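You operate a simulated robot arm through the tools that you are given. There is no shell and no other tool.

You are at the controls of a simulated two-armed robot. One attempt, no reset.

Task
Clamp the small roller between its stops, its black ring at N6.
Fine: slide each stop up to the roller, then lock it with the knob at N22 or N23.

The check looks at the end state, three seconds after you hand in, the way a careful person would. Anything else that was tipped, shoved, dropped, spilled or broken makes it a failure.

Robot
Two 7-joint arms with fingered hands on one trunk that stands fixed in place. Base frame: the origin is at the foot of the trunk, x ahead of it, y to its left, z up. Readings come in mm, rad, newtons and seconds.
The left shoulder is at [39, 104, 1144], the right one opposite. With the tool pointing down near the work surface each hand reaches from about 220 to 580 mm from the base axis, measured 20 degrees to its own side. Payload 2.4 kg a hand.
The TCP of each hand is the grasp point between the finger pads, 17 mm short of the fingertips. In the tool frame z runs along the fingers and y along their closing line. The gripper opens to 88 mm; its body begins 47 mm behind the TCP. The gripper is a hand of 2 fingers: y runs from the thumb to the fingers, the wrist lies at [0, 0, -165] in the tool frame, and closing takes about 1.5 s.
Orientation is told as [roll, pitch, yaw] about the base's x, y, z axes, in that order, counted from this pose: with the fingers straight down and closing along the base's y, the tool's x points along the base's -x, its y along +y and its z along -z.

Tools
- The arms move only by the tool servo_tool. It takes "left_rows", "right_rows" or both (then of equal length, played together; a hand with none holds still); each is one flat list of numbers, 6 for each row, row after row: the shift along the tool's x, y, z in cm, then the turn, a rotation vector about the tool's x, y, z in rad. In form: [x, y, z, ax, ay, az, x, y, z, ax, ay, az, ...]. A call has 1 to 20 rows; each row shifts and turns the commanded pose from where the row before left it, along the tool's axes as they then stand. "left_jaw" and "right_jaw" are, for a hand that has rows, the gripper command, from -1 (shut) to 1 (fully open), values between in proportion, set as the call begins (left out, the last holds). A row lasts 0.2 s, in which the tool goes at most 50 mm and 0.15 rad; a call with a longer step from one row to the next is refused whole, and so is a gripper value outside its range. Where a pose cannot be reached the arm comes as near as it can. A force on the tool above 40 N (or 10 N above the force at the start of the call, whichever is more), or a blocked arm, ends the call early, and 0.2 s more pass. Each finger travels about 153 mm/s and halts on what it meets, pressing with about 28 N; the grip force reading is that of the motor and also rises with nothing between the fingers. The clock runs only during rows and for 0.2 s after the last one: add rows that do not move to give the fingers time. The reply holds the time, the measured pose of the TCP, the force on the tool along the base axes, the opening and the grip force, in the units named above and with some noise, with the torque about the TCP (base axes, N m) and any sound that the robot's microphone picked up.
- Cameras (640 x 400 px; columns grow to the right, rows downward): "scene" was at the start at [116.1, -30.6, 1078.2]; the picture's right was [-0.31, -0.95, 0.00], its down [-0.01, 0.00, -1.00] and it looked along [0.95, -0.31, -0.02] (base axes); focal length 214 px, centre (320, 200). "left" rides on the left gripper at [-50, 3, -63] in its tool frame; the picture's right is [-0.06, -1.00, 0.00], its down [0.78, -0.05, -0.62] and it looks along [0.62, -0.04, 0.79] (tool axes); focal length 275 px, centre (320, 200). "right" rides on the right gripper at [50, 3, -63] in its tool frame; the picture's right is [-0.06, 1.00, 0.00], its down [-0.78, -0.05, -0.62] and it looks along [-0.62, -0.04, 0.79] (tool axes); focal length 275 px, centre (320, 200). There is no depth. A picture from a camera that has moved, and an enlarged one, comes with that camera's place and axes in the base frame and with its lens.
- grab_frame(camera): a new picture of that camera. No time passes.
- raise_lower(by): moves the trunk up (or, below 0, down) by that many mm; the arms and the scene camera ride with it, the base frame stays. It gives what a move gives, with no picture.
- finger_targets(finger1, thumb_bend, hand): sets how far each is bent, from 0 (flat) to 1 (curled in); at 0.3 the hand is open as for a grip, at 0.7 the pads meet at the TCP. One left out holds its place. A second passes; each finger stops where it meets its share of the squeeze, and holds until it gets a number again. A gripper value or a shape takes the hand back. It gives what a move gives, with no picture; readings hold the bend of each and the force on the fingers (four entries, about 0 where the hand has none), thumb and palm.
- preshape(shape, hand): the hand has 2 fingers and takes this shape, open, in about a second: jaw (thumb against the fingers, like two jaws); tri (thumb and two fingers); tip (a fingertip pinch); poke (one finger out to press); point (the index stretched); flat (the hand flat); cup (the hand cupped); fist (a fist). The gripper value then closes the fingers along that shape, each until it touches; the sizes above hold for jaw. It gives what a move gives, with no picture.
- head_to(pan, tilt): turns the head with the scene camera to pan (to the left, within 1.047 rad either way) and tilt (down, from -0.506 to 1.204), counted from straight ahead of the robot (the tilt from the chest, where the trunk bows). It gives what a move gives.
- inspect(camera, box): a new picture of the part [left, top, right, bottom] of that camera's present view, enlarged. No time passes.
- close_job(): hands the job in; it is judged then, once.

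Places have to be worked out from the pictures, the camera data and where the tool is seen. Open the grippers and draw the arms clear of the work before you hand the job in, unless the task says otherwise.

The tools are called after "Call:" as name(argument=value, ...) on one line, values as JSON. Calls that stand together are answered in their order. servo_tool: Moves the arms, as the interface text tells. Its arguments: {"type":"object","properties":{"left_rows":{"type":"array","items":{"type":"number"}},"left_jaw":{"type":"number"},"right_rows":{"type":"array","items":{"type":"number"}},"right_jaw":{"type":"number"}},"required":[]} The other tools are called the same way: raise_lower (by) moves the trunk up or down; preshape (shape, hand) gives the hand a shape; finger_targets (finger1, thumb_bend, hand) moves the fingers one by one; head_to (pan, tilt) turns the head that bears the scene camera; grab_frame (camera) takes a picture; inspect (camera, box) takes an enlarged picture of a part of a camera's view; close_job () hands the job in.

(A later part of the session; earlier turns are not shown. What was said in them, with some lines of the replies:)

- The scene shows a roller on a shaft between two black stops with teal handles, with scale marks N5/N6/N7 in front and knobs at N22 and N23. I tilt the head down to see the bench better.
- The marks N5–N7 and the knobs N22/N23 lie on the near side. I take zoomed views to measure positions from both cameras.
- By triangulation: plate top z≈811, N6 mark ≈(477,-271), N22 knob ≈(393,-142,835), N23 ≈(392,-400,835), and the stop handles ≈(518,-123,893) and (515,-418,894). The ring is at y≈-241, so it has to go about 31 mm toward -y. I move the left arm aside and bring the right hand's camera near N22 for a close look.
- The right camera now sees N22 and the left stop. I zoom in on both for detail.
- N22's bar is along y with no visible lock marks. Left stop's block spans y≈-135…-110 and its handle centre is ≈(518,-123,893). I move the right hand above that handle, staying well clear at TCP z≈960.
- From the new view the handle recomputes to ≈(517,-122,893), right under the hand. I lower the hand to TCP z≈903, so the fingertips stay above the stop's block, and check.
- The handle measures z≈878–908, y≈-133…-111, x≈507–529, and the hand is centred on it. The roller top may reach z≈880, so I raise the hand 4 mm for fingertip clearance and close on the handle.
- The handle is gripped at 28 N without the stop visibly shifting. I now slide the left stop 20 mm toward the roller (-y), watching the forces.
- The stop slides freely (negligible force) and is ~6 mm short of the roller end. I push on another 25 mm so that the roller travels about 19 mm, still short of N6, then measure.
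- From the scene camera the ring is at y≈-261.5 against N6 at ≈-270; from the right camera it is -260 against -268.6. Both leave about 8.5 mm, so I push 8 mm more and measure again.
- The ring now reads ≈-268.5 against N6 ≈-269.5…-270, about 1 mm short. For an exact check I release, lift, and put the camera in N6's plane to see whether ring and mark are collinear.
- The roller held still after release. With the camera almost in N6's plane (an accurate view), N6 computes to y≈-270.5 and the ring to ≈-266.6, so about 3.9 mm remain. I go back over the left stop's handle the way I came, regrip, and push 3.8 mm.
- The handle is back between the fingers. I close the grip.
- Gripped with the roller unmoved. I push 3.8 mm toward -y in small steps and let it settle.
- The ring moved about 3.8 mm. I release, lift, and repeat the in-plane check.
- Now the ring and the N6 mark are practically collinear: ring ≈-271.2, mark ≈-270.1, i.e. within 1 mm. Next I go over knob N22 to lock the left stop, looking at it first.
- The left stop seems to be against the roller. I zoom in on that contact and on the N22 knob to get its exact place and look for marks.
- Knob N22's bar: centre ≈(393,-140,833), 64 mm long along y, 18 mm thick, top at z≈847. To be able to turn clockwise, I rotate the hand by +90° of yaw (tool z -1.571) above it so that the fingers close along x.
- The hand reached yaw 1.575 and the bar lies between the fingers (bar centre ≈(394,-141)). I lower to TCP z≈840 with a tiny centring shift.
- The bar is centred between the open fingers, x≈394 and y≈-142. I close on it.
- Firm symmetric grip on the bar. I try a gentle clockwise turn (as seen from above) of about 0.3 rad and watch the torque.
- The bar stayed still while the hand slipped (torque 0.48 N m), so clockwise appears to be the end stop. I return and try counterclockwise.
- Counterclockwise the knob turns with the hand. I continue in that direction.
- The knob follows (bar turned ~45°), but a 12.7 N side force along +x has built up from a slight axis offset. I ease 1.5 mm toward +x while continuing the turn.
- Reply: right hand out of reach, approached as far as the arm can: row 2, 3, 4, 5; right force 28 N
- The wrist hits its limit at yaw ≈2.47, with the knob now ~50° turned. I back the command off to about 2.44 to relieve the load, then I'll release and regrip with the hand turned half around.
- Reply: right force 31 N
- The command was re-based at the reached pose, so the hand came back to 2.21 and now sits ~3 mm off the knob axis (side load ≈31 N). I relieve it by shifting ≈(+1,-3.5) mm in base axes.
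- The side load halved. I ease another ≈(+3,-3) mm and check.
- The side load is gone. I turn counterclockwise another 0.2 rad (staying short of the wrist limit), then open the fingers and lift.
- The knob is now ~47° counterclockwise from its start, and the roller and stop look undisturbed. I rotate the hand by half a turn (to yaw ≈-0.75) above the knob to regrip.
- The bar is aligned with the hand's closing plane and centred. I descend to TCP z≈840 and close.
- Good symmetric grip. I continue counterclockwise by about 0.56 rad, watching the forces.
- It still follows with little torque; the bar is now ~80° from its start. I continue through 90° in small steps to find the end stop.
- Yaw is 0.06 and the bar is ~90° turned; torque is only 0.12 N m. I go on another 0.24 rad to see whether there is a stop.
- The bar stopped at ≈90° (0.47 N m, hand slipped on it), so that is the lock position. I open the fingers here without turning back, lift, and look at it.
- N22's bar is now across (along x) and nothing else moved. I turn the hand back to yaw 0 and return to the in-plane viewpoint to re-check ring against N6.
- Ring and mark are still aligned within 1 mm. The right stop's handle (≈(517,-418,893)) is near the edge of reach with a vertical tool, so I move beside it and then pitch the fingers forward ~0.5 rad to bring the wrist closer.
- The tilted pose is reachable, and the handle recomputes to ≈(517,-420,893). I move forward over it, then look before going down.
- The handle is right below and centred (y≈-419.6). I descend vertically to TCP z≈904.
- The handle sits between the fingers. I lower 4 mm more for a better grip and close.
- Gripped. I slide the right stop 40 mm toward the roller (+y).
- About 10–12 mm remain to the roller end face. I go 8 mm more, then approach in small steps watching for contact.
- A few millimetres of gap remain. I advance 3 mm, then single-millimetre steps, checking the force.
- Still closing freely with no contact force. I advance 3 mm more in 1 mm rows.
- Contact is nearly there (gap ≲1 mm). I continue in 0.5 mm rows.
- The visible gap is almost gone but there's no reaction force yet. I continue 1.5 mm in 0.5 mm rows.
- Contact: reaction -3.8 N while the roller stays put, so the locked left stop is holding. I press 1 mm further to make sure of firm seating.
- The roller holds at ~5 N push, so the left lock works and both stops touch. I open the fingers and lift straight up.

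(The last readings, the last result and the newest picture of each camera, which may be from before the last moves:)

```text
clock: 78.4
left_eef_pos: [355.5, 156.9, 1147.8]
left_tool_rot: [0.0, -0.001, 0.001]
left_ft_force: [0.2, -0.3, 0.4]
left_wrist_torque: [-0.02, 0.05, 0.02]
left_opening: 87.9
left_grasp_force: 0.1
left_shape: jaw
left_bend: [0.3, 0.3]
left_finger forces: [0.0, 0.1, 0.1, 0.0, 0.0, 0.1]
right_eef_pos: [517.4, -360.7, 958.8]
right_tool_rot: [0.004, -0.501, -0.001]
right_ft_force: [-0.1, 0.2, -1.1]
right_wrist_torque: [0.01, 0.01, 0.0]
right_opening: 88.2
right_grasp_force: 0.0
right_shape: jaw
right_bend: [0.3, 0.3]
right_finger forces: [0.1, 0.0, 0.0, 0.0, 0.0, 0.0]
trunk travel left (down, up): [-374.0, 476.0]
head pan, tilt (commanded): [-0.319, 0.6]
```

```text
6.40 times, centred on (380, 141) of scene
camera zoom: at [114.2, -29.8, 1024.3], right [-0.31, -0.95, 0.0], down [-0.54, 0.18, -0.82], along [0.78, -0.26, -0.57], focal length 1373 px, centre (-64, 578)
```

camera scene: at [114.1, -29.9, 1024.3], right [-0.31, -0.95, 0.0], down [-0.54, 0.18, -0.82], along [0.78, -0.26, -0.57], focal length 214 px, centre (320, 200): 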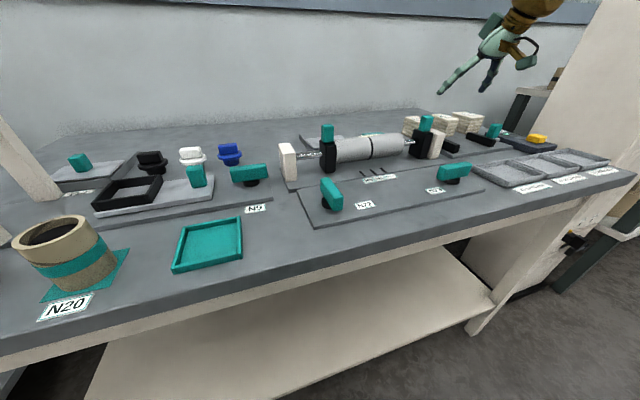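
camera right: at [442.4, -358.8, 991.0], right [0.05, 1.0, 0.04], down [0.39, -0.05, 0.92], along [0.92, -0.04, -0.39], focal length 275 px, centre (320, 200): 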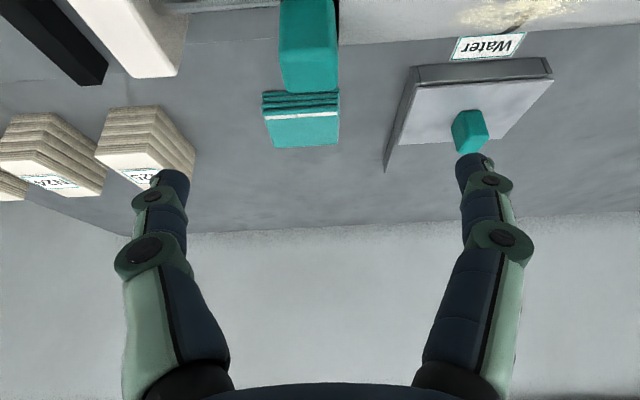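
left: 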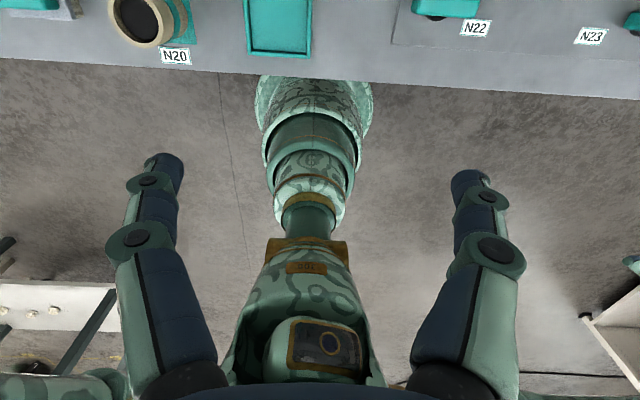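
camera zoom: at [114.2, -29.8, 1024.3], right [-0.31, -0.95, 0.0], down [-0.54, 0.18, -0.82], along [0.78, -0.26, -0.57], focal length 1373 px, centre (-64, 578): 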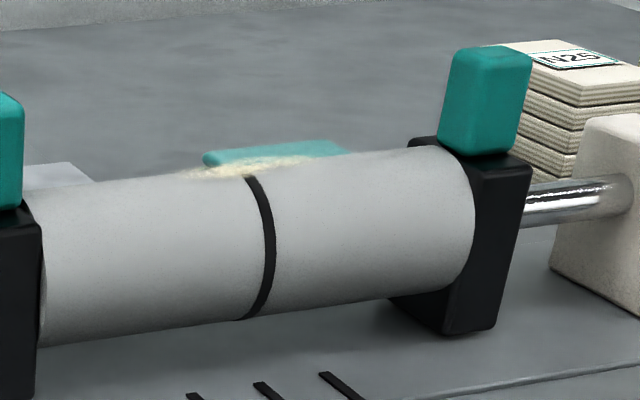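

Everything stayed in place. I draw back toward N23 and level the tool again.

Call:
servo_tool(right_rows=[2.25, -0.76, -1.02, 0, 0, 0, 2.25, -0.76, -1.02, 0, 0, 0, 2.25, -0.76, -1.02, 0, 0, 0, 2.25, -0.76, -1.02, 0, 0, 0, 2.25, -0.76, -1.02, 0, 0, 0, 0, 0, 0, 0, 0.1, 0, 0, 0, 0, 0, 0.1, 0, 0, 0, 0, 0, 0.1, 0, 0, 0, 0, 0, 0.1, 0, 0, 0, 0, 0, 0.1, 0, 0, 0, 0, 0, 0, 0])

Call:
grab_frame(camera="right")

Call:
grab_frame(camera="scene")

```text
clock: 80.8
left_eef_pos: [356.8, 157.6, 1148.9]
left_tool_rot: [0.0, 0.0, 0.002]
left_ft_force: [0.0, 0.3, -0.6]
left_wrist_torque: [-0.01, -0.03, 0.02]
left_opening: 87.8
left_grasp_force: 0.1
left_shape: jaw
left_bend: [0.3, 0.3]
left_finger forces: [0.0, 0.0, 0.0, 0.0, 0.0, 0.0]
right_eef_pos: [393.3, -398.5, 949.0]
right_tool_rot: [0.007, 0.002, 0.0]
right_ft_force: [0.4, -0.1, -0.3]
right_wrist_torque: [-0.01, 0.03, 0.01]
right_opening: 87.9
right_grasp_force: 0.1
right_shape: jaw
right_bend: [0.3, 0.3]
right_finger forces: [0.0, 0.1, 0.0, 0.1, 0.2, 0.1]
trunk travel left (down, up): [-374.0, 476.0]
head pan, tilt (commanded): [-0.319, 0.6]
```

```text
taken
camera right: at [342.9, -396.5, 1012.4], right [0.06, 1.0, 0.01], down [0.78, -0.05, 0.62], along [0.62, -0.03, -0.79], focal length 275 px, centre (320, 200)
```

right: 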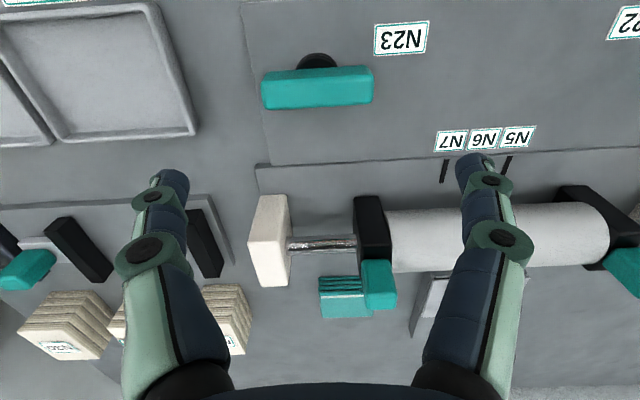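

```text
taken
camera scene: at [114.2, -29.8, 1024.3], right [-0.31, -0.95, 0.0], down [-0.54, 0.18, -0.82], along [0.78, -0.26, -0.57], focal length 214 px, centre (320, 200)
```

scene: 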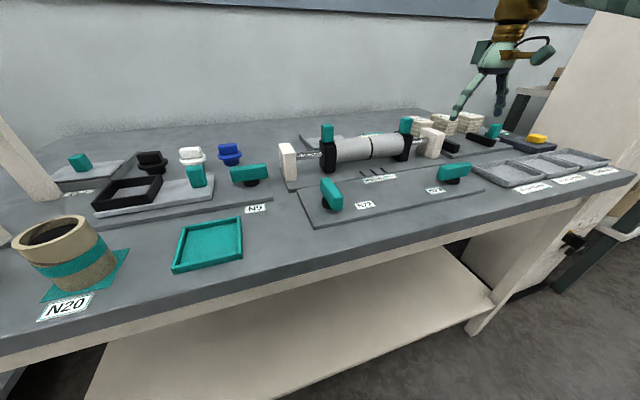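

N23's bar is at ≈(396,-399.5), still along y. N22 locked counterclockwise, so I turn the hand to yaw -1.57 to have a full 90° of counterclockwise travel available.

Call:
servo_tool(right_rows=[0, 0, 0, 0, 0, 0.1428, 0, 0, 0, 0, 0, 0.1428, 0, 0, 0, 0, 0, 0.1428, 0, 0, 0, 0, 0, 0.1428, 0, 0, 0, 0, 0, 0.1428, 0, 0, 0, 0, 0, 0.1428, 0, 0, 0, 0, 0, 0.1428, 0, 0, 0, 0, 0, 0.1428, 0, 0, 0, 0, 0, 0.1428, 0, 0, 0, 0, 0, 0.1428, 0, 0, 0, 0, 0, 0.1428, 0, 0, 0, 0, 0, 0])

Call:
grab_frame(camera="right")

```text
clock: 83.4
left_eef_pos: [355.7, 157.1, 1147.8]
left_tool_rot: [-0.001, 0.0, 0.001]
left_ft_force: [0.7, 0.1, 0.3]
left_wrist_torque: [0.01, 0.02, -0.01]
left_opening: 88.1
left_grasp_force: 0.1
left_shape: jaw
left_bend: [0.3, 0.3]
left_finger forces: [0.0, 0.0, 0.1, 0.1, 0.1, 0.0]
right_eef_pos: [394.1, -400.6, 948.7]
right_tool_rot: [0.0, 0.005, -1.571]
right_ft_force: [-0.2, 1.6, -0.2]
right_wrist_torque: [0.03, 0.01, 0.0]
right_opening: 88.0
right_grasp_force: 0.1
right_shape: jaw
right_bend: [0.3, 0.3]
right_finger forces: [0.0, 0.0, 0.0, 0.0, 0.0, 0.0]
trunk travel left (down, up): [-374.0, 476.0]
head pan, tilt (commanded): [-0.319, 0.6]
```

```text
taken
camera right: at [396.2, -351.2, 1012.9], right [1.0, -0.06, 0.0], down [-0.05, -0.79, 0.61], along [-0.04, -0.61, -0.79], focal length 275 px, centre (320, 200)
```

right: 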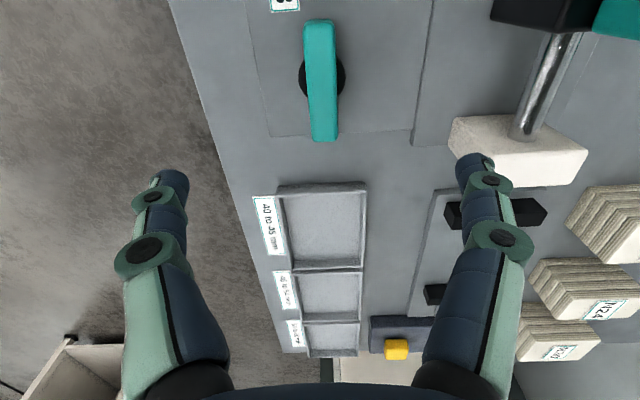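

The bar sits centred between the fingers. I descend to TCP z≈840 and close.

Call:
servo_tool(right_rows=[0.08, 0.08, 2, 0, 0, 0, 0, 0, 2, 0, 0, 0, 0, 0, 2, 0, 0, 0, 0, 0, 2, 0, 0, 0, 0, 0, 1.8, 0, 0, 0, 0, 0, 1.0, 0, 0, 0, 0, 0, 0, 0, 0, 0])

Call:
grab_frame(camera="right")

```text
clock: 85.0
left_eef_pos: [356.3, 158.0, 1147.9]
left_tool_rot: [0.0, -0.001, 0.001]
left_ft_force: [-0.2, -0.3, -0.2]
left_wrist_torque: [0.01, -0.01, -0.01]
left_opening: 87.8
left_grasp_force: 0.1
left_shape: jaw
left_bend: [0.3, 0.3]
left_finger forces: [0.0, 0.0, 0.1, 0.0, 0.1, 0.1]
right_eef_pos: [394.7, -398.1, 842.6]
right_tool_rot: [0.001, 0.005, -1.571]
right_ft_force: [0.5, 0.2, -0.1]
right_wrist_torque: [-0.02, 0.03, -0.01]
right_opening: 87.9
right_grasp_force: 0.1
right_shape: jaw
right_bend: [0.3, 0.3]
right_finger forces: [0.0, 0.0, 0.0, 0.0, 0.0, 0.0]
trunk travel left (down, up): [-374.0, 476.0]
head pan, tilt (commanded): [-0.319, 0.6]
```

```text
taken
camera right: at [396.3, -349.1, 904.1], right [1.0, -0.06, 0.0], down [-0.05, -0.79, 0.61], along [-0.04, -0.61, -0.79], focal length 275 px, centre (320, 200)
```

right: 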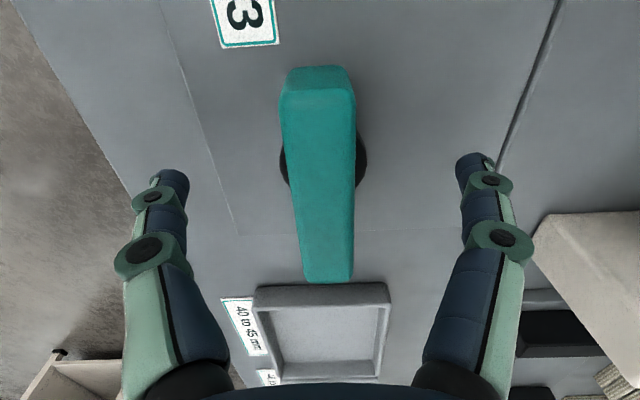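

Nicely centred, like N22. I close on the bar.

Call:
servo_tool(right_rows=[0, 0, 0.1, 0, 0, 0, 0, 0, 0, 0, 0, 0, 0, 0, 0, 0, 0, 0, 0, 0, 0, 0, 0, 0, 0, 0, 0, 0, 0, 0, 0, 0, 0, 0, 0, 0, 0, 0, 0, 0, 0, 0, 0, 0, 0, 0, 0, 0], right_jaw=-1)

Call:
servo_tool(right_rows=[0, 0, 0, 0, 0, -0.06, 0, 0, 0, 0, 0, -0.06, 0, 0, 0, 0, 0, -0.06, 0, 0, 0, 0, 0, -0.06, 0, 0, 0, 0, 0, -0.06, 0, 0, 0, 0, 0, 0])

Call:
grab_frame(camera="right")

Call:
inspect(camera="scene", box=[330, 110, 490, 210])

```text
clock: 86.8
left_eef_pos: [356.1, 158.0, 1147.4]
left_tool_rot: [0.001, 0.001, 0.002]
left_ft_force: [-0.4, 0.2, 0.2]
left_wrist_torque: [-0.01, 0.01, 0.0]
left_opening: 87.8
left_grasp_force: 0.0
left_shape: jaw
left_bend: [0.3, 0.3]
left_finger forces: [0.0, 0.0, 0.0, 0.1, 0.0, 0.0]
right_eef_pos: [393.8, -397.0, 839.9]
right_tool_rot: [0.001, 0.005, -1.571]
right_ft_force: [-1.9, 1.8, -3.8]
right_wrist_torque: [0.02, 0.01, -0.02]
right_opening: 12.4
right_grasp_force: 27.9
right_shape: jaw
right_bend: [0.73, 0.7]
right_finger forces: [23.5, 0.0, 0.0, 0.0, 24.0, 0.0]
trunk travel left (down, up): [-374.0, 476.0]
head pan, tilt (commanded): [-0.319, 0.6]
```

```text
clock: 88.2
left_eef_pos: [355.1, 157.0, 1147.4]
left_tool_rot: [0.001, -0.001, 0.0]
left_ft_force: [0.3, -1.3, 0.2]
left_wrist_torque: [-0.04, 0.01, 0.02]
left_opening: 87.9
left_grasp_force: 0.0
left_shape: jaw
left_bend: [0.3, 0.3]
left_finger forces: [0.1, 0.0, 0.0, 0.1, 0.0, 0.0]
right_eef_pos: [395.4, -397.6, 841.2]
right_tool_rot: [0.002, 0.004, -1.271]
right_ft_force: [-4.0, 0.1, -5.8]
right_wrist_torque: [0.01, 0.05, -0.03]
right_opening: 12.1
right_grasp_force: 27.9
right_shape: jaw
right_bend: [0.73, 0.7]
right_finger forces: [22.9, 0.0, 0.0, 0.1, 26.4, 0.0]
trunk travel left (down, up): [-374.0, 476.0]
head pan, tilt (commanded): [-0.319, 0.6]
```

```text
taken
camera right: at [382.1, -350.8, 903.5], right [0.97, 0.24, 0.0], down [0.19, -0.77, 0.61], along [0.15, -0.6, -0.79], focal length 275 px, centre (320, 200)
```

right: 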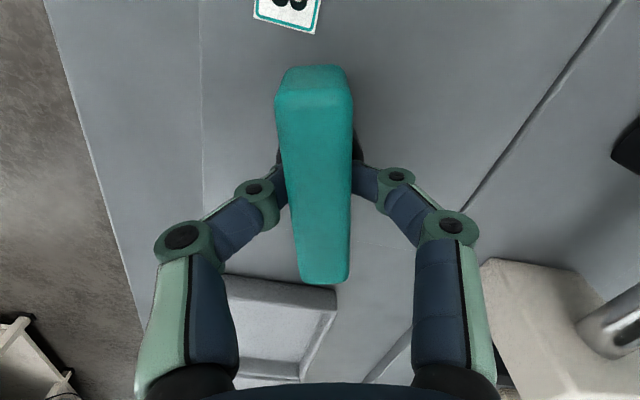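

```text
4.00 times, centred on (410, 160) of scene
camera zoom: at [114.1, -30.1, 1024.3], right [-0.31, -0.95, 0.0], down [-0.54, 0.18, -0.82], along [0.78, -0.26, -0.57], focal length 858 px, centre (-40, 360)
```

zoom: 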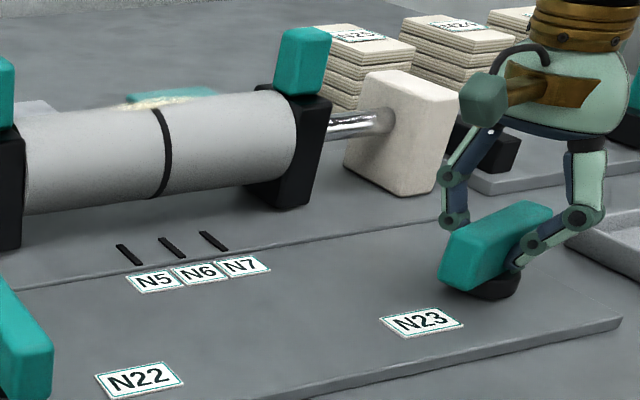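

N23 also turns freely counterclockwise. I continue while watching side loads.

Call:
servo_tool(right_rows=[0, 0, 0, 0, 0, -0.08, 0, 0, 0, 0, 0, -0.08, 0, 0, 0, 0, 0, -0.08, 0, 0, 0, 0, 0, -0.08, 0, 0, 0, 0, 0, -0.08, 0, 0, 0, 0, 0, -0.08, 0, 0, 0, 0, 0, 0])

```text
clock: 89.8
left_eef_pos: [355.8, 157.0, 1147.4]
left_tool_rot: [0.0, -0.001, 0.0]
left_ft_force: [0.4, 0.7, -0.7]
left_wrist_torque: [-0.02, 0.01, -0.03]
left_opening: 87.6
left_grasp_force: 0.0
left_shape: jaw
left_bend: [0.3, 0.3]
left_finger forces: [0.1, 0.0, 0.0, 0.1, 0.0, 0.0]
right_eef_pos: [394.4, -398.1, 838.4]
right_tool_rot: [0.003, 0.005, -0.791]
right_ft_force: [-3.9, -2.9, -1.4]
right_wrist_torque: [-0.05, 0.09, -0.02]
right_opening: 12.2
right_grasp_force: 28.5
right_shape: jaw
right_bend: [0.73, 0.7]
right_finger forces: [23.0, 0.1, 0.0, 0.0, 27.9, 0.1]
trunk travel left (down, up): [-374.0, 476.0]
head pan, tilt (commanded): [-0.319, 0.6]
```

Side loads stay small (≈5 N). I continue another 0.56 rad.

Call:
servo_tool(right_rows=[0, 0, 0, 0, 0, -0.08, 0, 0, 0, 0, 0, -0.08, 0, 0, 0, 0, 0, -0.08, 0, 0, 0, 0, 0, -0.08, 0, 0, 0, 0, 0, -0.08, 0, 0, 0, 0, 0, -0.08, 0, 0, 0, 0, 0, -0.08, 0, 0, 0, 0, 0, 0])

Call:
grab_frame(camera="right")

```text
clock: 91.6
left_eef_pos: [355.3, 156.9, 1147.8]
left_tool_rot: [0.002, 0.0, 0.0]
left_ft_force: [0.1, 0.0, 0.0]
left_wrist_torque: [0.01, 0.0, 0.03]
left_opening: 88.2
left_grasp_force: 0.1
left_shape: jaw
left_bend: [0.3, 0.3]
left_finger forces: [0.0, 0.0, 0.0, 0.0, 0.1, 0.1]
right_eef_pos: [393.8, -398.8, 840.1]
right_tool_rot: [0.004, -0.002, -0.231]
right_ft_force: [-5.3, -3.8, 1.5]
right_wrist_torque: [-0.09, 0.08, -0.04]
right_opening: 12.3
right_grasp_force: 28.2
right_shape: jaw
right_bend: [0.73, 0.7]
right_finger forces: [23.1, 0.0, 0.0, 0.0, 28.3, 0.0]
trunk travel left (down, up): [-374.0, 476.0]
head pan, tilt (commanded): [-0.319, 0.6]
```

```text
taken
camera right: at [345.4, -384.8, 902.6], right [0.29, 0.96, 0.0], down [0.75, -0.23, 0.62], along [0.59, -0.17, -0.79], focal length 275 px, centre (320, 200)
```

right: 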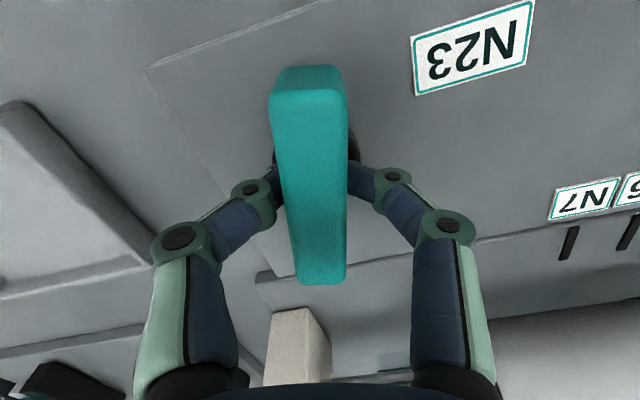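

The bar follows, now ~77° turned. I turn the rest of the way, past 90°, to the end stop.

Call:
servo_tool(right_rows=[0, 0, 0, 0, 0, -0.07, 0, 0, 0, 0, 0, -0.07, 0, 0, 0, 0, 0, -0.07, 0, 0, 0, 0, 0, -0.07, 0, 0, 0, 0, 0, -0.06, 0, 0, 0, 0, 0, -0.06, 0, 0, 0, 0, 0, -0.06, 0, 0, 0, 0, 0, 0])

Call:
grab_frame(camera="right")

Call:
inspect(camera="scene", box=[330, 110, 490, 210])

```text
clock: 93.4
left_eef_pos: [355.1, 156.9, 1147.0]
left_tool_rot: [0.002, 0.0, 0.0]
left_ft_force: [-0.3, -0.6, -0.4]
left_wrist_torque: [0.03, 0.01, -0.05]
left_opening: 87.8
left_grasp_force: 0.0
left_shape: jaw
left_bend: [0.3, 0.3]
left_finger forces: [0.0, 0.1, 0.0, 0.0, 0.0, 0.1]
right_eef_pos: [393.4, -398.5, 841.4]
right_tool_rot: [0.005, -0.001, 0.229]
right_ft_force: [-7.8, -4.7, -3.4]
right_wrist_torque: [-0.07, 0.06, -0.35]
right_opening: 12.3
right_grasp_force: 27.9
right_shape: jaw
right_bend: [0.73, 0.7]
right_finger forces: [26.7, 0.1, 0.1, 0.0, 31.6, 0.0]
trunk travel left (down, up): [-374.0, 476.0]
head pan, tilt (commanded): [-0.319, 0.6]
```

```text
taken
camera right: at [343.7, -407.9, 903.0], right [-0.17, 0.99, 0.01], down [0.77, 0.13, 0.62], along [0.61, 0.11, -0.78], focal length 275 px, centre (320, 200)
```

right: 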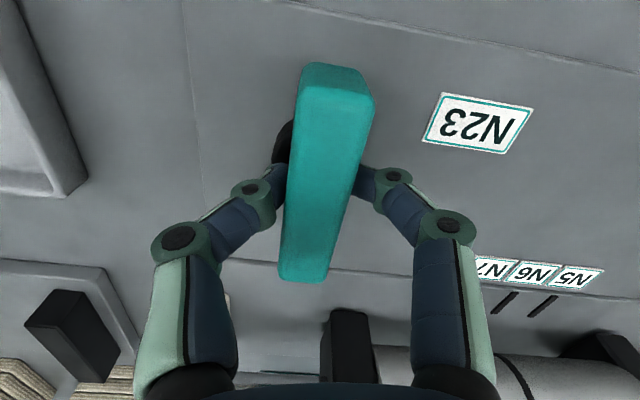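

```text
4.00 times, centred on (410, 160) of scene
camera zoom: at [113.7, -30.5, 1024.4], right [-0.31, -0.95, 0.0], down [-0.54, 0.18, -0.83], along [0.78, -0.26, -0.56], focal length 858 px, centre (-40, 360)
```

zoom: 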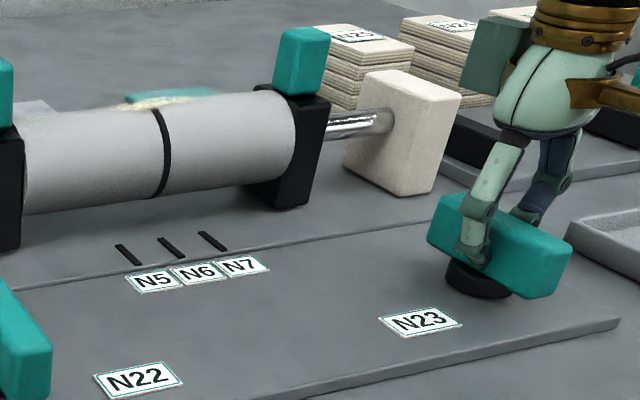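

The hand slips on the bar again at 0.35 N m with the bar at ≈90°, so N23 is at its end stop too. I open and lift straight up, then compare both knobs.

Call:
servo_tool(right_rows=[0, 0, 0, 0, 0, 0, 0, 0, 0, 0, 0, 0, 0, 0, 0, 0, 0, 0, 0, 0, 0, 0, 0, 0, 0, 0, -1.5, 0, 0, 0, 0, 0, -2, 0, 0, 0, 0, 0, -2, 0, 0, 0, 0, 0, -2, 0, 0, 0, 0, 0, -2.5, 0, 0, 0, 0, 0, 0, 0, 0, 0], right_jaw=1)

Call:
grab_frame(camera="right")

Call:
inspect(camera="scene", box=[280, 100, 500, 238])

```text
clock: 95.6
left_eef_pos: [356.5, 157.4, 1146.8]
left_tool_rot: [-0.001, -0.001, 0.001]
left_ft_force: [-0.5, -0.2, -0.1]
left_wrist_torque: [0.03, -0.01, 0.03]
left_opening: 87.9
left_grasp_force: 0.1
left_shape: jaw
left_bend: [0.3, 0.3]
left_finger forces: [0.0, 0.0, 0.0, 0.1, 0.0, 0.1]
right_eef_pos: [395.4, -399.3, 939.5]
right_tool_rot: [0.005, -0.003, 0.228]
right_ft_force: [0.2, -0.3, 0.8]
right_wrist_torque: [0.0, -0.02, -0.02]
right_opening: 88.0
right_grasp_force: 0.0
right_shape: jaw
right_bend: [0.3, 0.3]
right_finger forces: [0.2, 0.0, 0.1, 0.0, 0.0, 0.1]
trunk travel left (down, up): [-374.0, 476.0]
head pan, tilt (commanded): [-0.319, 0.6]
```

```text
taken
camera right: at [345.5, -408.1, 1002.8], right [-0.17, 0.99, 0.0], down [0.77, 0.13, 0.62], along [0.61, 0.11, -0.79], focal length 275 px, centre (320, 200)
```

right: 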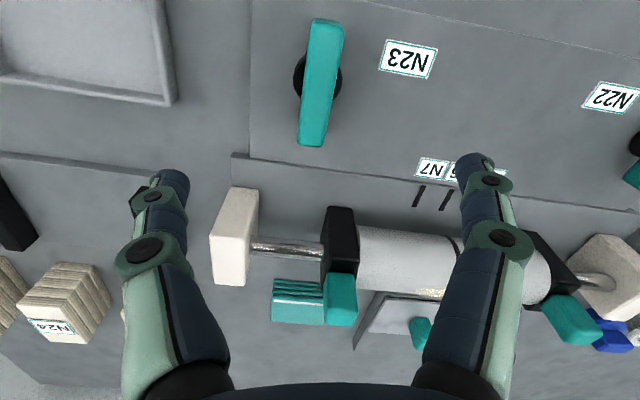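

```text
2.90 times, centred on (390, 169) of scene
camera zoom: at [114.2, -29.8, 1024.3], right [-0.31, -0.95, 0.0], down [-0.54, 0.18, -0.82], along [0.78, -0.26, -0.57], focal length 622 px, centre (117, 290)
```

zoom: 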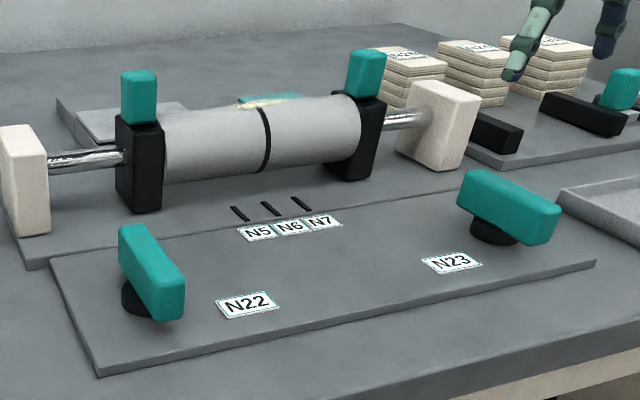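

Both bars are now across and the roller looks clamped. I turn the hand level to yaw 0 and go to the in-plane viewpoint for a final check of ring and contacts.

Call:
servo_tool(right_rows=[0, 0, 0, 0, 0, 0.114, 0, 0, 0, 0, 0, 0.114, 0, 0, 0, 0, 0, 0])

Call:
servo_tool(right_rows=[-1.0, 2.54, -0.4, 0, 0, 0, -1.0, 2.54, -0.4, 0, 0, 0, -1.0, 2.54, -0.4, 0, 0, 0, -1.0, 2.54, -0.4, 0, 0, 0, -1.0, 2.54, -0.4, 0, 0, 0, 0, 0, 0, 0, 0, 0])

Call:
grab_frame(camera="right")

Call:
inspect(camera="right", box=[240, 90, 400, 190])

Call:
inspect(camera="scene", box=[300, 110, 428, 190])

```text
clock: 96.4
left_eef_pos: [355.5, 155.8, 1147.5]
left_tool_rot: [0.0, -0.001, 0.001]
left_ft_force: [-0.8, 0.9, -0.4]
left_wrist_torque: [0.01, -0.03, -0.02]
left_opening: 88.0
left_grasp_force: 0.0
left_shape: jaw
left_bend: [0.3, 0.3]
left_finger forces: [0.0, 0.0, 0.1, 0.0, 0.0, 0.1]
right_eef_pos: [395.3, -398.4, 940.1]
right_tool_rot: [0.005, -0.001, 0.0]
right_ft_force: [0.2, -0.4, -0.5]
right_wrist_torque: [-0.05, 0.03, 0.03]
right_opening: 87.9
right_grasp_force: 0.1
right_shape: jaw
right_bend: [0.3, 0.3]
right_finger forces: [0.1, 0.1, 0.0, 0.0, 0.0, 0.0]
trunk travel left (down, up): [-374.0, 476.0]
head pan, tilt (commanded): [-0.319, 0.6]
```

```text
clock: 97.8
left_eef_pos: [355.7, 157.4, 1148.1]
left_tool_rot: [-0.001, 0.001, 0.002]
left_ft_force: [0.4, -0.5, -0.5]
left_wrist_torque: [-0.03, 0.02, 0.01]
left_opening: 87.9
left_grasp_force: 0.1
left_shape: jaw
left_bend: [0.3, 0.3]
left_finger forces: [0.0, 0.0, 0.0, 0.0, 0.0, 0.0]
right_eef_pos: [444.5, -272.8, 959.5]
right_tool_rot: [0.006, 0.0, 0.001]
right_ft_force: [-0.6, -0.2, 0.8]
right_wrist_torque: [-0.04, -0.02, 0.05]
right_opening: 87.9
right_grasp_force: 0.0
right_shape: jaw
right_bend: [0.3, 0.3]
right_finger forces: [0.0, 0.0, 0.0, 0.1, 0.0, 0.0]
trunk travel left (down, up): [-374.0, 476.0]
head pan, tilt (commanded): [-0.319, 0.6]
```

```text
taken
camera right: at [394.1, -270.0, 1022.4], right [0.06, 1.0, 0.0], down [0.78, -0.05, 0.62], along [0.62, -0.03, -0.79], focal length 275 px, centre (320, 200)
```

right: 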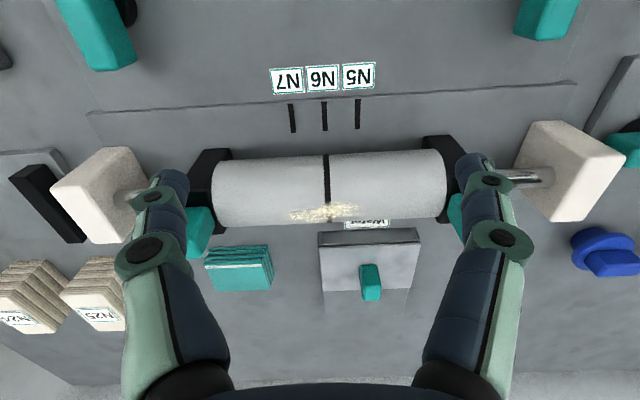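

```text
4.00 times, centred on (320, 140) of right
camera zoom: at [394.1, -270.0, 1022.4], right [0.06, 1.0, 0.0], down [0.78, -0.05, 0.62], along [0.62, -0.03, -0.79], focal length 1101 px, centre (320, 440)
```

zoom: 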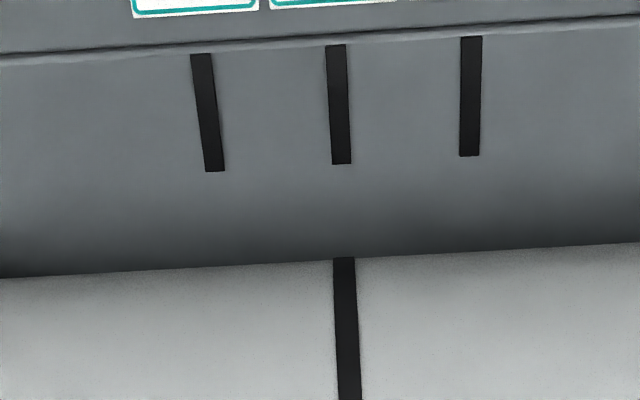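

```text
5.00 times, centred on (364, 150) of scene
camera zoom: at [114.2, -29.8, 1024.3], right [-0.31, -0.95, 0.0], down [-0.54, 0.18, -0.82], along [0.78, -0.26, -0.57], focal length 1072 px, centre (100, 450)
```

zoom: 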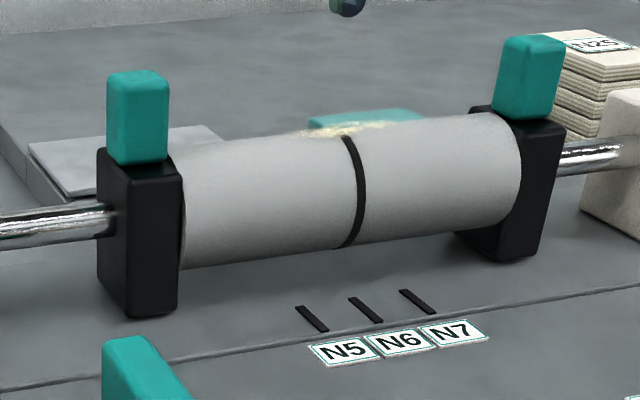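

The ring and N6 are collinear within ~0.5 mm. I now check both contacts by viewing each roller end from in its own plane, starting with the left end.

Call:
servo_tool(right_rows=[0, 2, 0, 0, 0, 0, 0, 2, 0, 0, 0, 0, 0, 2, 0, 0, 0, 0, 0, 2, 0, 0, 0, 0, 0, 0, 0, 0, 0, 0])

Call:
inspect(camera="right", box=[270, 120, 398, 200])

Call:
servo_tool(right_rows=[0, -2.7, 0, 0, 0, 0, 0, -2.7, 0, 0, 0, 0, 0, -2.7, 0, 0, 0, 0, 0, -2.7, 0, 0, 0, 0, 0, -2.7, 0, 0, 0, 0, 0, -2.7, 0, 0, 0, 0, 0, 0, 0, 0, 0, 0])

Call:
inspect(camera="right", box=[270, 120, 398, 200])

Call:
grab_frame(camera="right")

```text
clock: 99.0
left_eef_pos: [355.6, 157.1, 1146.3]
left_tool_rot: [-0.001, 0.001, 0.002]
left_ft_force: [0.3, -1.2, -0.1]
left_wrist_torque: [-0.02, 0.01, -0.04]
left_opening: 87.8
left_grasp_force: 0.1
left_shape: jaw
left_bend: [0.3, 0.3]
left_finger forces: [0.0, 0.1, 0.0, 0.1, 0.0, 0.0]
right_eef_pos: [443.2, -192.2, 961.2]
right_tool_rot: [0.004, 0.0, -0.001]
right_ft_force: [0.4, -0.9, 0.3]
right_wrist_torque: [0.03, 0.02, 0.02]
right_opening: 88.1
right_grasp_force: 0.0
right_shape: jaw
right_bend: [0.3, 0.3]
right_finger forces: [0.1, 0.0, 0.0, 0.1, 0.1, 0.0]
trunk travel left (down, up): [-374.0, 476.0]
head pan, tilt (commanded): [-0.319, 0.6]
```

```text
5.00 times, centred on (334, 160) of right
camera zoom: at [392.7, -190.1, 1024.7], right [0.06, 1.0, 0.01], down [0.78, -0.05, 0.62], along [0.62, -0.03, -0.79], focal length 1376 px, centre (250, 400)
```

zoom: 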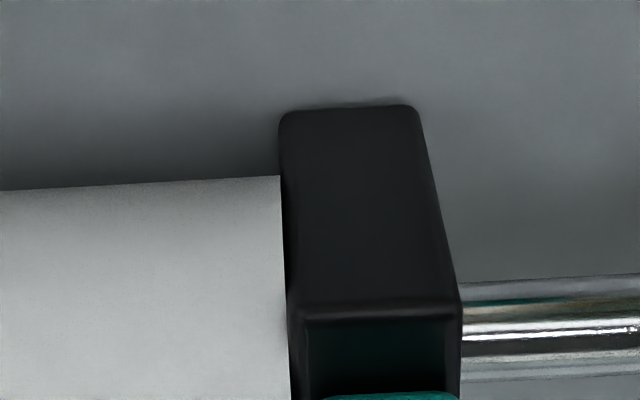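

```text
clock: 100.6
left_eef_pos: [355.4, 156.8, 1148.3]
left_tool_rot: [0.0, 0.0, 0.001]
left_ft_force: [0.7, -0.1, -0.2]
left_wrist_torque: [-0.01, -0.03, -0.01]
left_opening: 87.7
left_grasp_force: 0.1
left_shape: jaw
left_bend: [0.3, 0.3]
left_finger forces: [0.0, 0.1, 0.0, 0.0, 0.0, 0.1]
right_eef_pos: [443.7, -353.3, 958.2]
right_tool_rot: [0.005, 0.001, -0.001]
right_ft_force: [0.4, -0.9, 0.0]
right_wrist_torque: [0.01, 0.05, -0.01]
right_opening: 87.9
right_grasp_force: 0.0
right_shape: jaw
right_bend: [0.3, 0.3]
right_finger forces: [0.0, 0.0, 0.0, 0.0, 0.0, 0.1]
trunk travel left (down, up): [-374.0, 476.0]
head pan, tilt (commanded): [-0.319, 0.6]
```

```text
5.00 times, centred on (334, 160) of right
camera zoom: at [393.6, -350.9, 1021.7], right [0.06, 1.0, 0.0], down [0.78, -0.05, 0.62], along [0.62, -0.03, -0.79], focal length 1376 px, centre (250, 400)
```

zoom: 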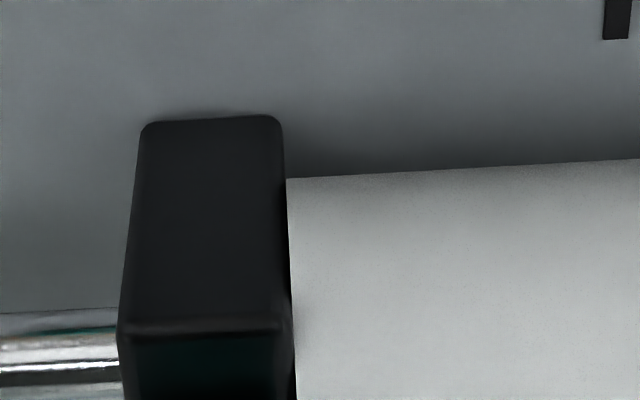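

```text
taken
camera right: at [393.6, -350.9, 1021.7], right [0.06, 1.0, 0.0], down [0.78, -0.05, 0.62], along [0.62, -0.03, -0.79], focal length 275 px, centre (320, 200)
```

right: 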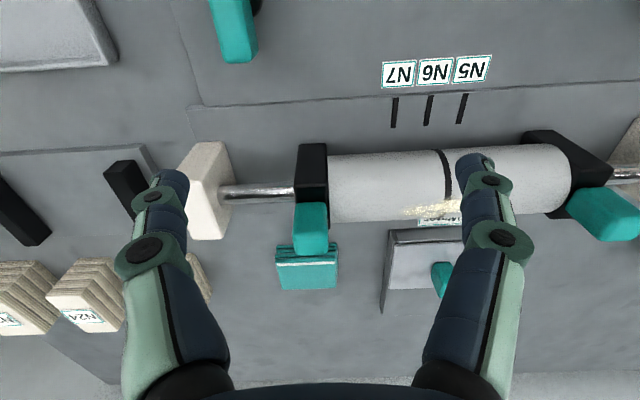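

Both stops sit flush against the roller, and both knob bars are at their lock stops. I raise the right hand and draw it back clear of the work with the gripper open.

Call:
servo_tool(right_rows=[0, 0, -2.5, 0, 0, 0, 0, 0, -2.5, 0, 0, 0, 0, 0, -2.5, 0, 0, 0, 0, 0, -2.5, 0, 0, 0, 2.97, 1.18, -0.65, 0, 0, 0, 2.97, 1.18, -0.65, 0, 0, 0, 2.97, 1.18, -0.65, 0, 0, 0, 2.97, 1.18, -0.65, 0, 0, 0, 2.97, 1.18, -0.65, 0, 0, 0, 2.97, 1.18, -0.65, 0, 0, 0, 0, 0, 0, 0, 0, 0], right_jaw=1)

Call:
grab_frame(camera="scene")

Call:
grab_frame(camera="right")

Call:
inspect(camera="scene", box=[280, 100, 500, 238])

```text
clock: 103.0
left_eef_pos: [355.7, 157.5, 1148.0]
left_tool_rot: [0.0, 0.0, 0.003]
left_ft_force: [-0.5, -0.7, 1.1]
left_wrist_torque: [0.01, 0.02, -0.01]
left_opening: 87.7
left_grasp_force: 0.1
left_shape: jaw
left_bend: [0.3, 0.3]
left_finger forces: [0.1, 0.0, 0.0, 0.0, 0.0, 0.0]
right_eef_pos: [263.4, -284.2, 1098.9]
right_tool_rot: [0.004, 0.0, 0.0]
right_ft_force: [-0.2, 0.4, -0.1]
right_wrist_torque: [0.02, 0.0, 0.02]
right_opening: 88.2
right_grasp_force: 0.1
right_shape: jaw
right_bend: [0.3, 0.3]
right_finger forces: [0.1, 0.0, 0.0, 0.0, 0.0, 0.0]
trunk travel left (down, up): [-374.0, 476.0]
head pan, tilt (commanded): [-0.319, 0.6]
```

```text
taken
camera scene: at [114.1, -29.8, 1024.3], right [-0.31, -0.95, 0.0], down [-0.54, 0.18, -0.82], along [0.78, -0.26, -0.57], focal length 214 px, centre (320, 200)
```

scene: 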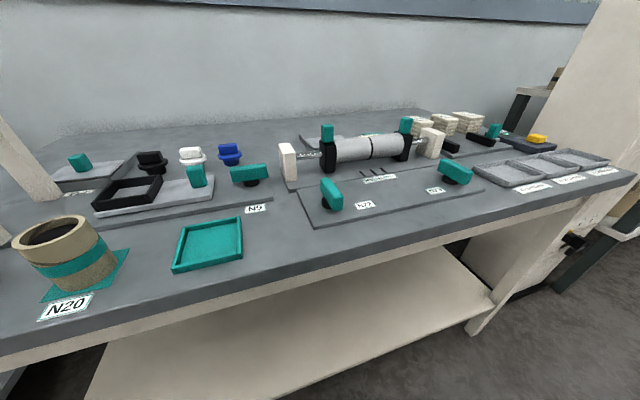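

```text
taken
camera right: at [213.7, -282.0, 1162.4], right [0.06, 1.0, 0.01], down [0.78, -0.05, 0.62], along [0.62, -0.03, -0.79], focal length 275 px, centre (320, 200)
```

right: 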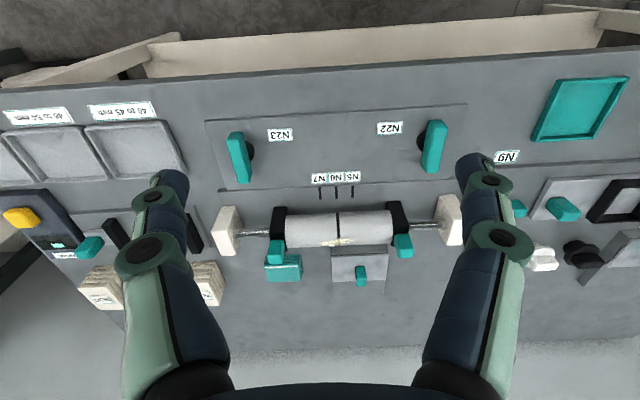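

```text
2.90 times, centred on (390, 169) of scene
camera zoom: at [114.1, -29.8, 1024.3], right [-0.31, -0.95, 0.0], down [-0.54, 0.18, -0.82], along [0.78, -0.26, -0.57], focal length 622 px, centre (117, 290)
```

zoom: 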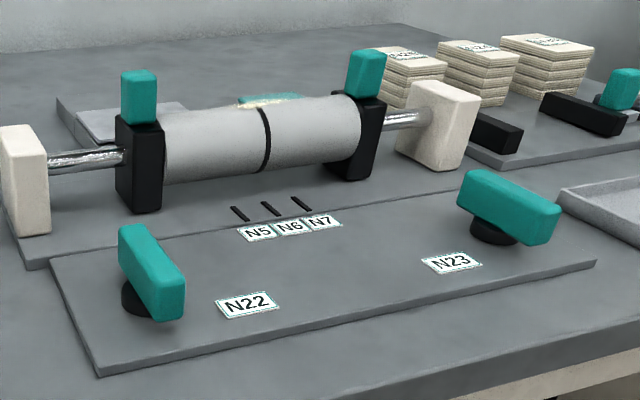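

The final pictures show the roller held between both stops with its ring at N6. Both knobs are turned to their stops, nothing else on the bench has moved, and both arms are clear with the grippers open. I hand the job in.

Call:
close_job()

```text
The job is handed in.
```

The roller is clamped between its two stops with its black ring at N6, within about 0.5 mm by the last camera check. I handed the job in with both hands open and clear of the work.

- **Left stop:** I slid it against the roller and pushed the roller along until the ring reached N6. I then turned knob N22 a quarter turn counterclockwise, to where it would go no further. It held when I pressed the right stop against the roller with about 5 N.
- **Right stop:** I slid it up until it touched the roller, then turned knob N23 the same way to its end. I did not push-test this lock. I relied on N23 reaching the same end point as N22, and on seeing the stop flush against the roller.

In the last pictures nothing else on the bench looked moved or tipped.
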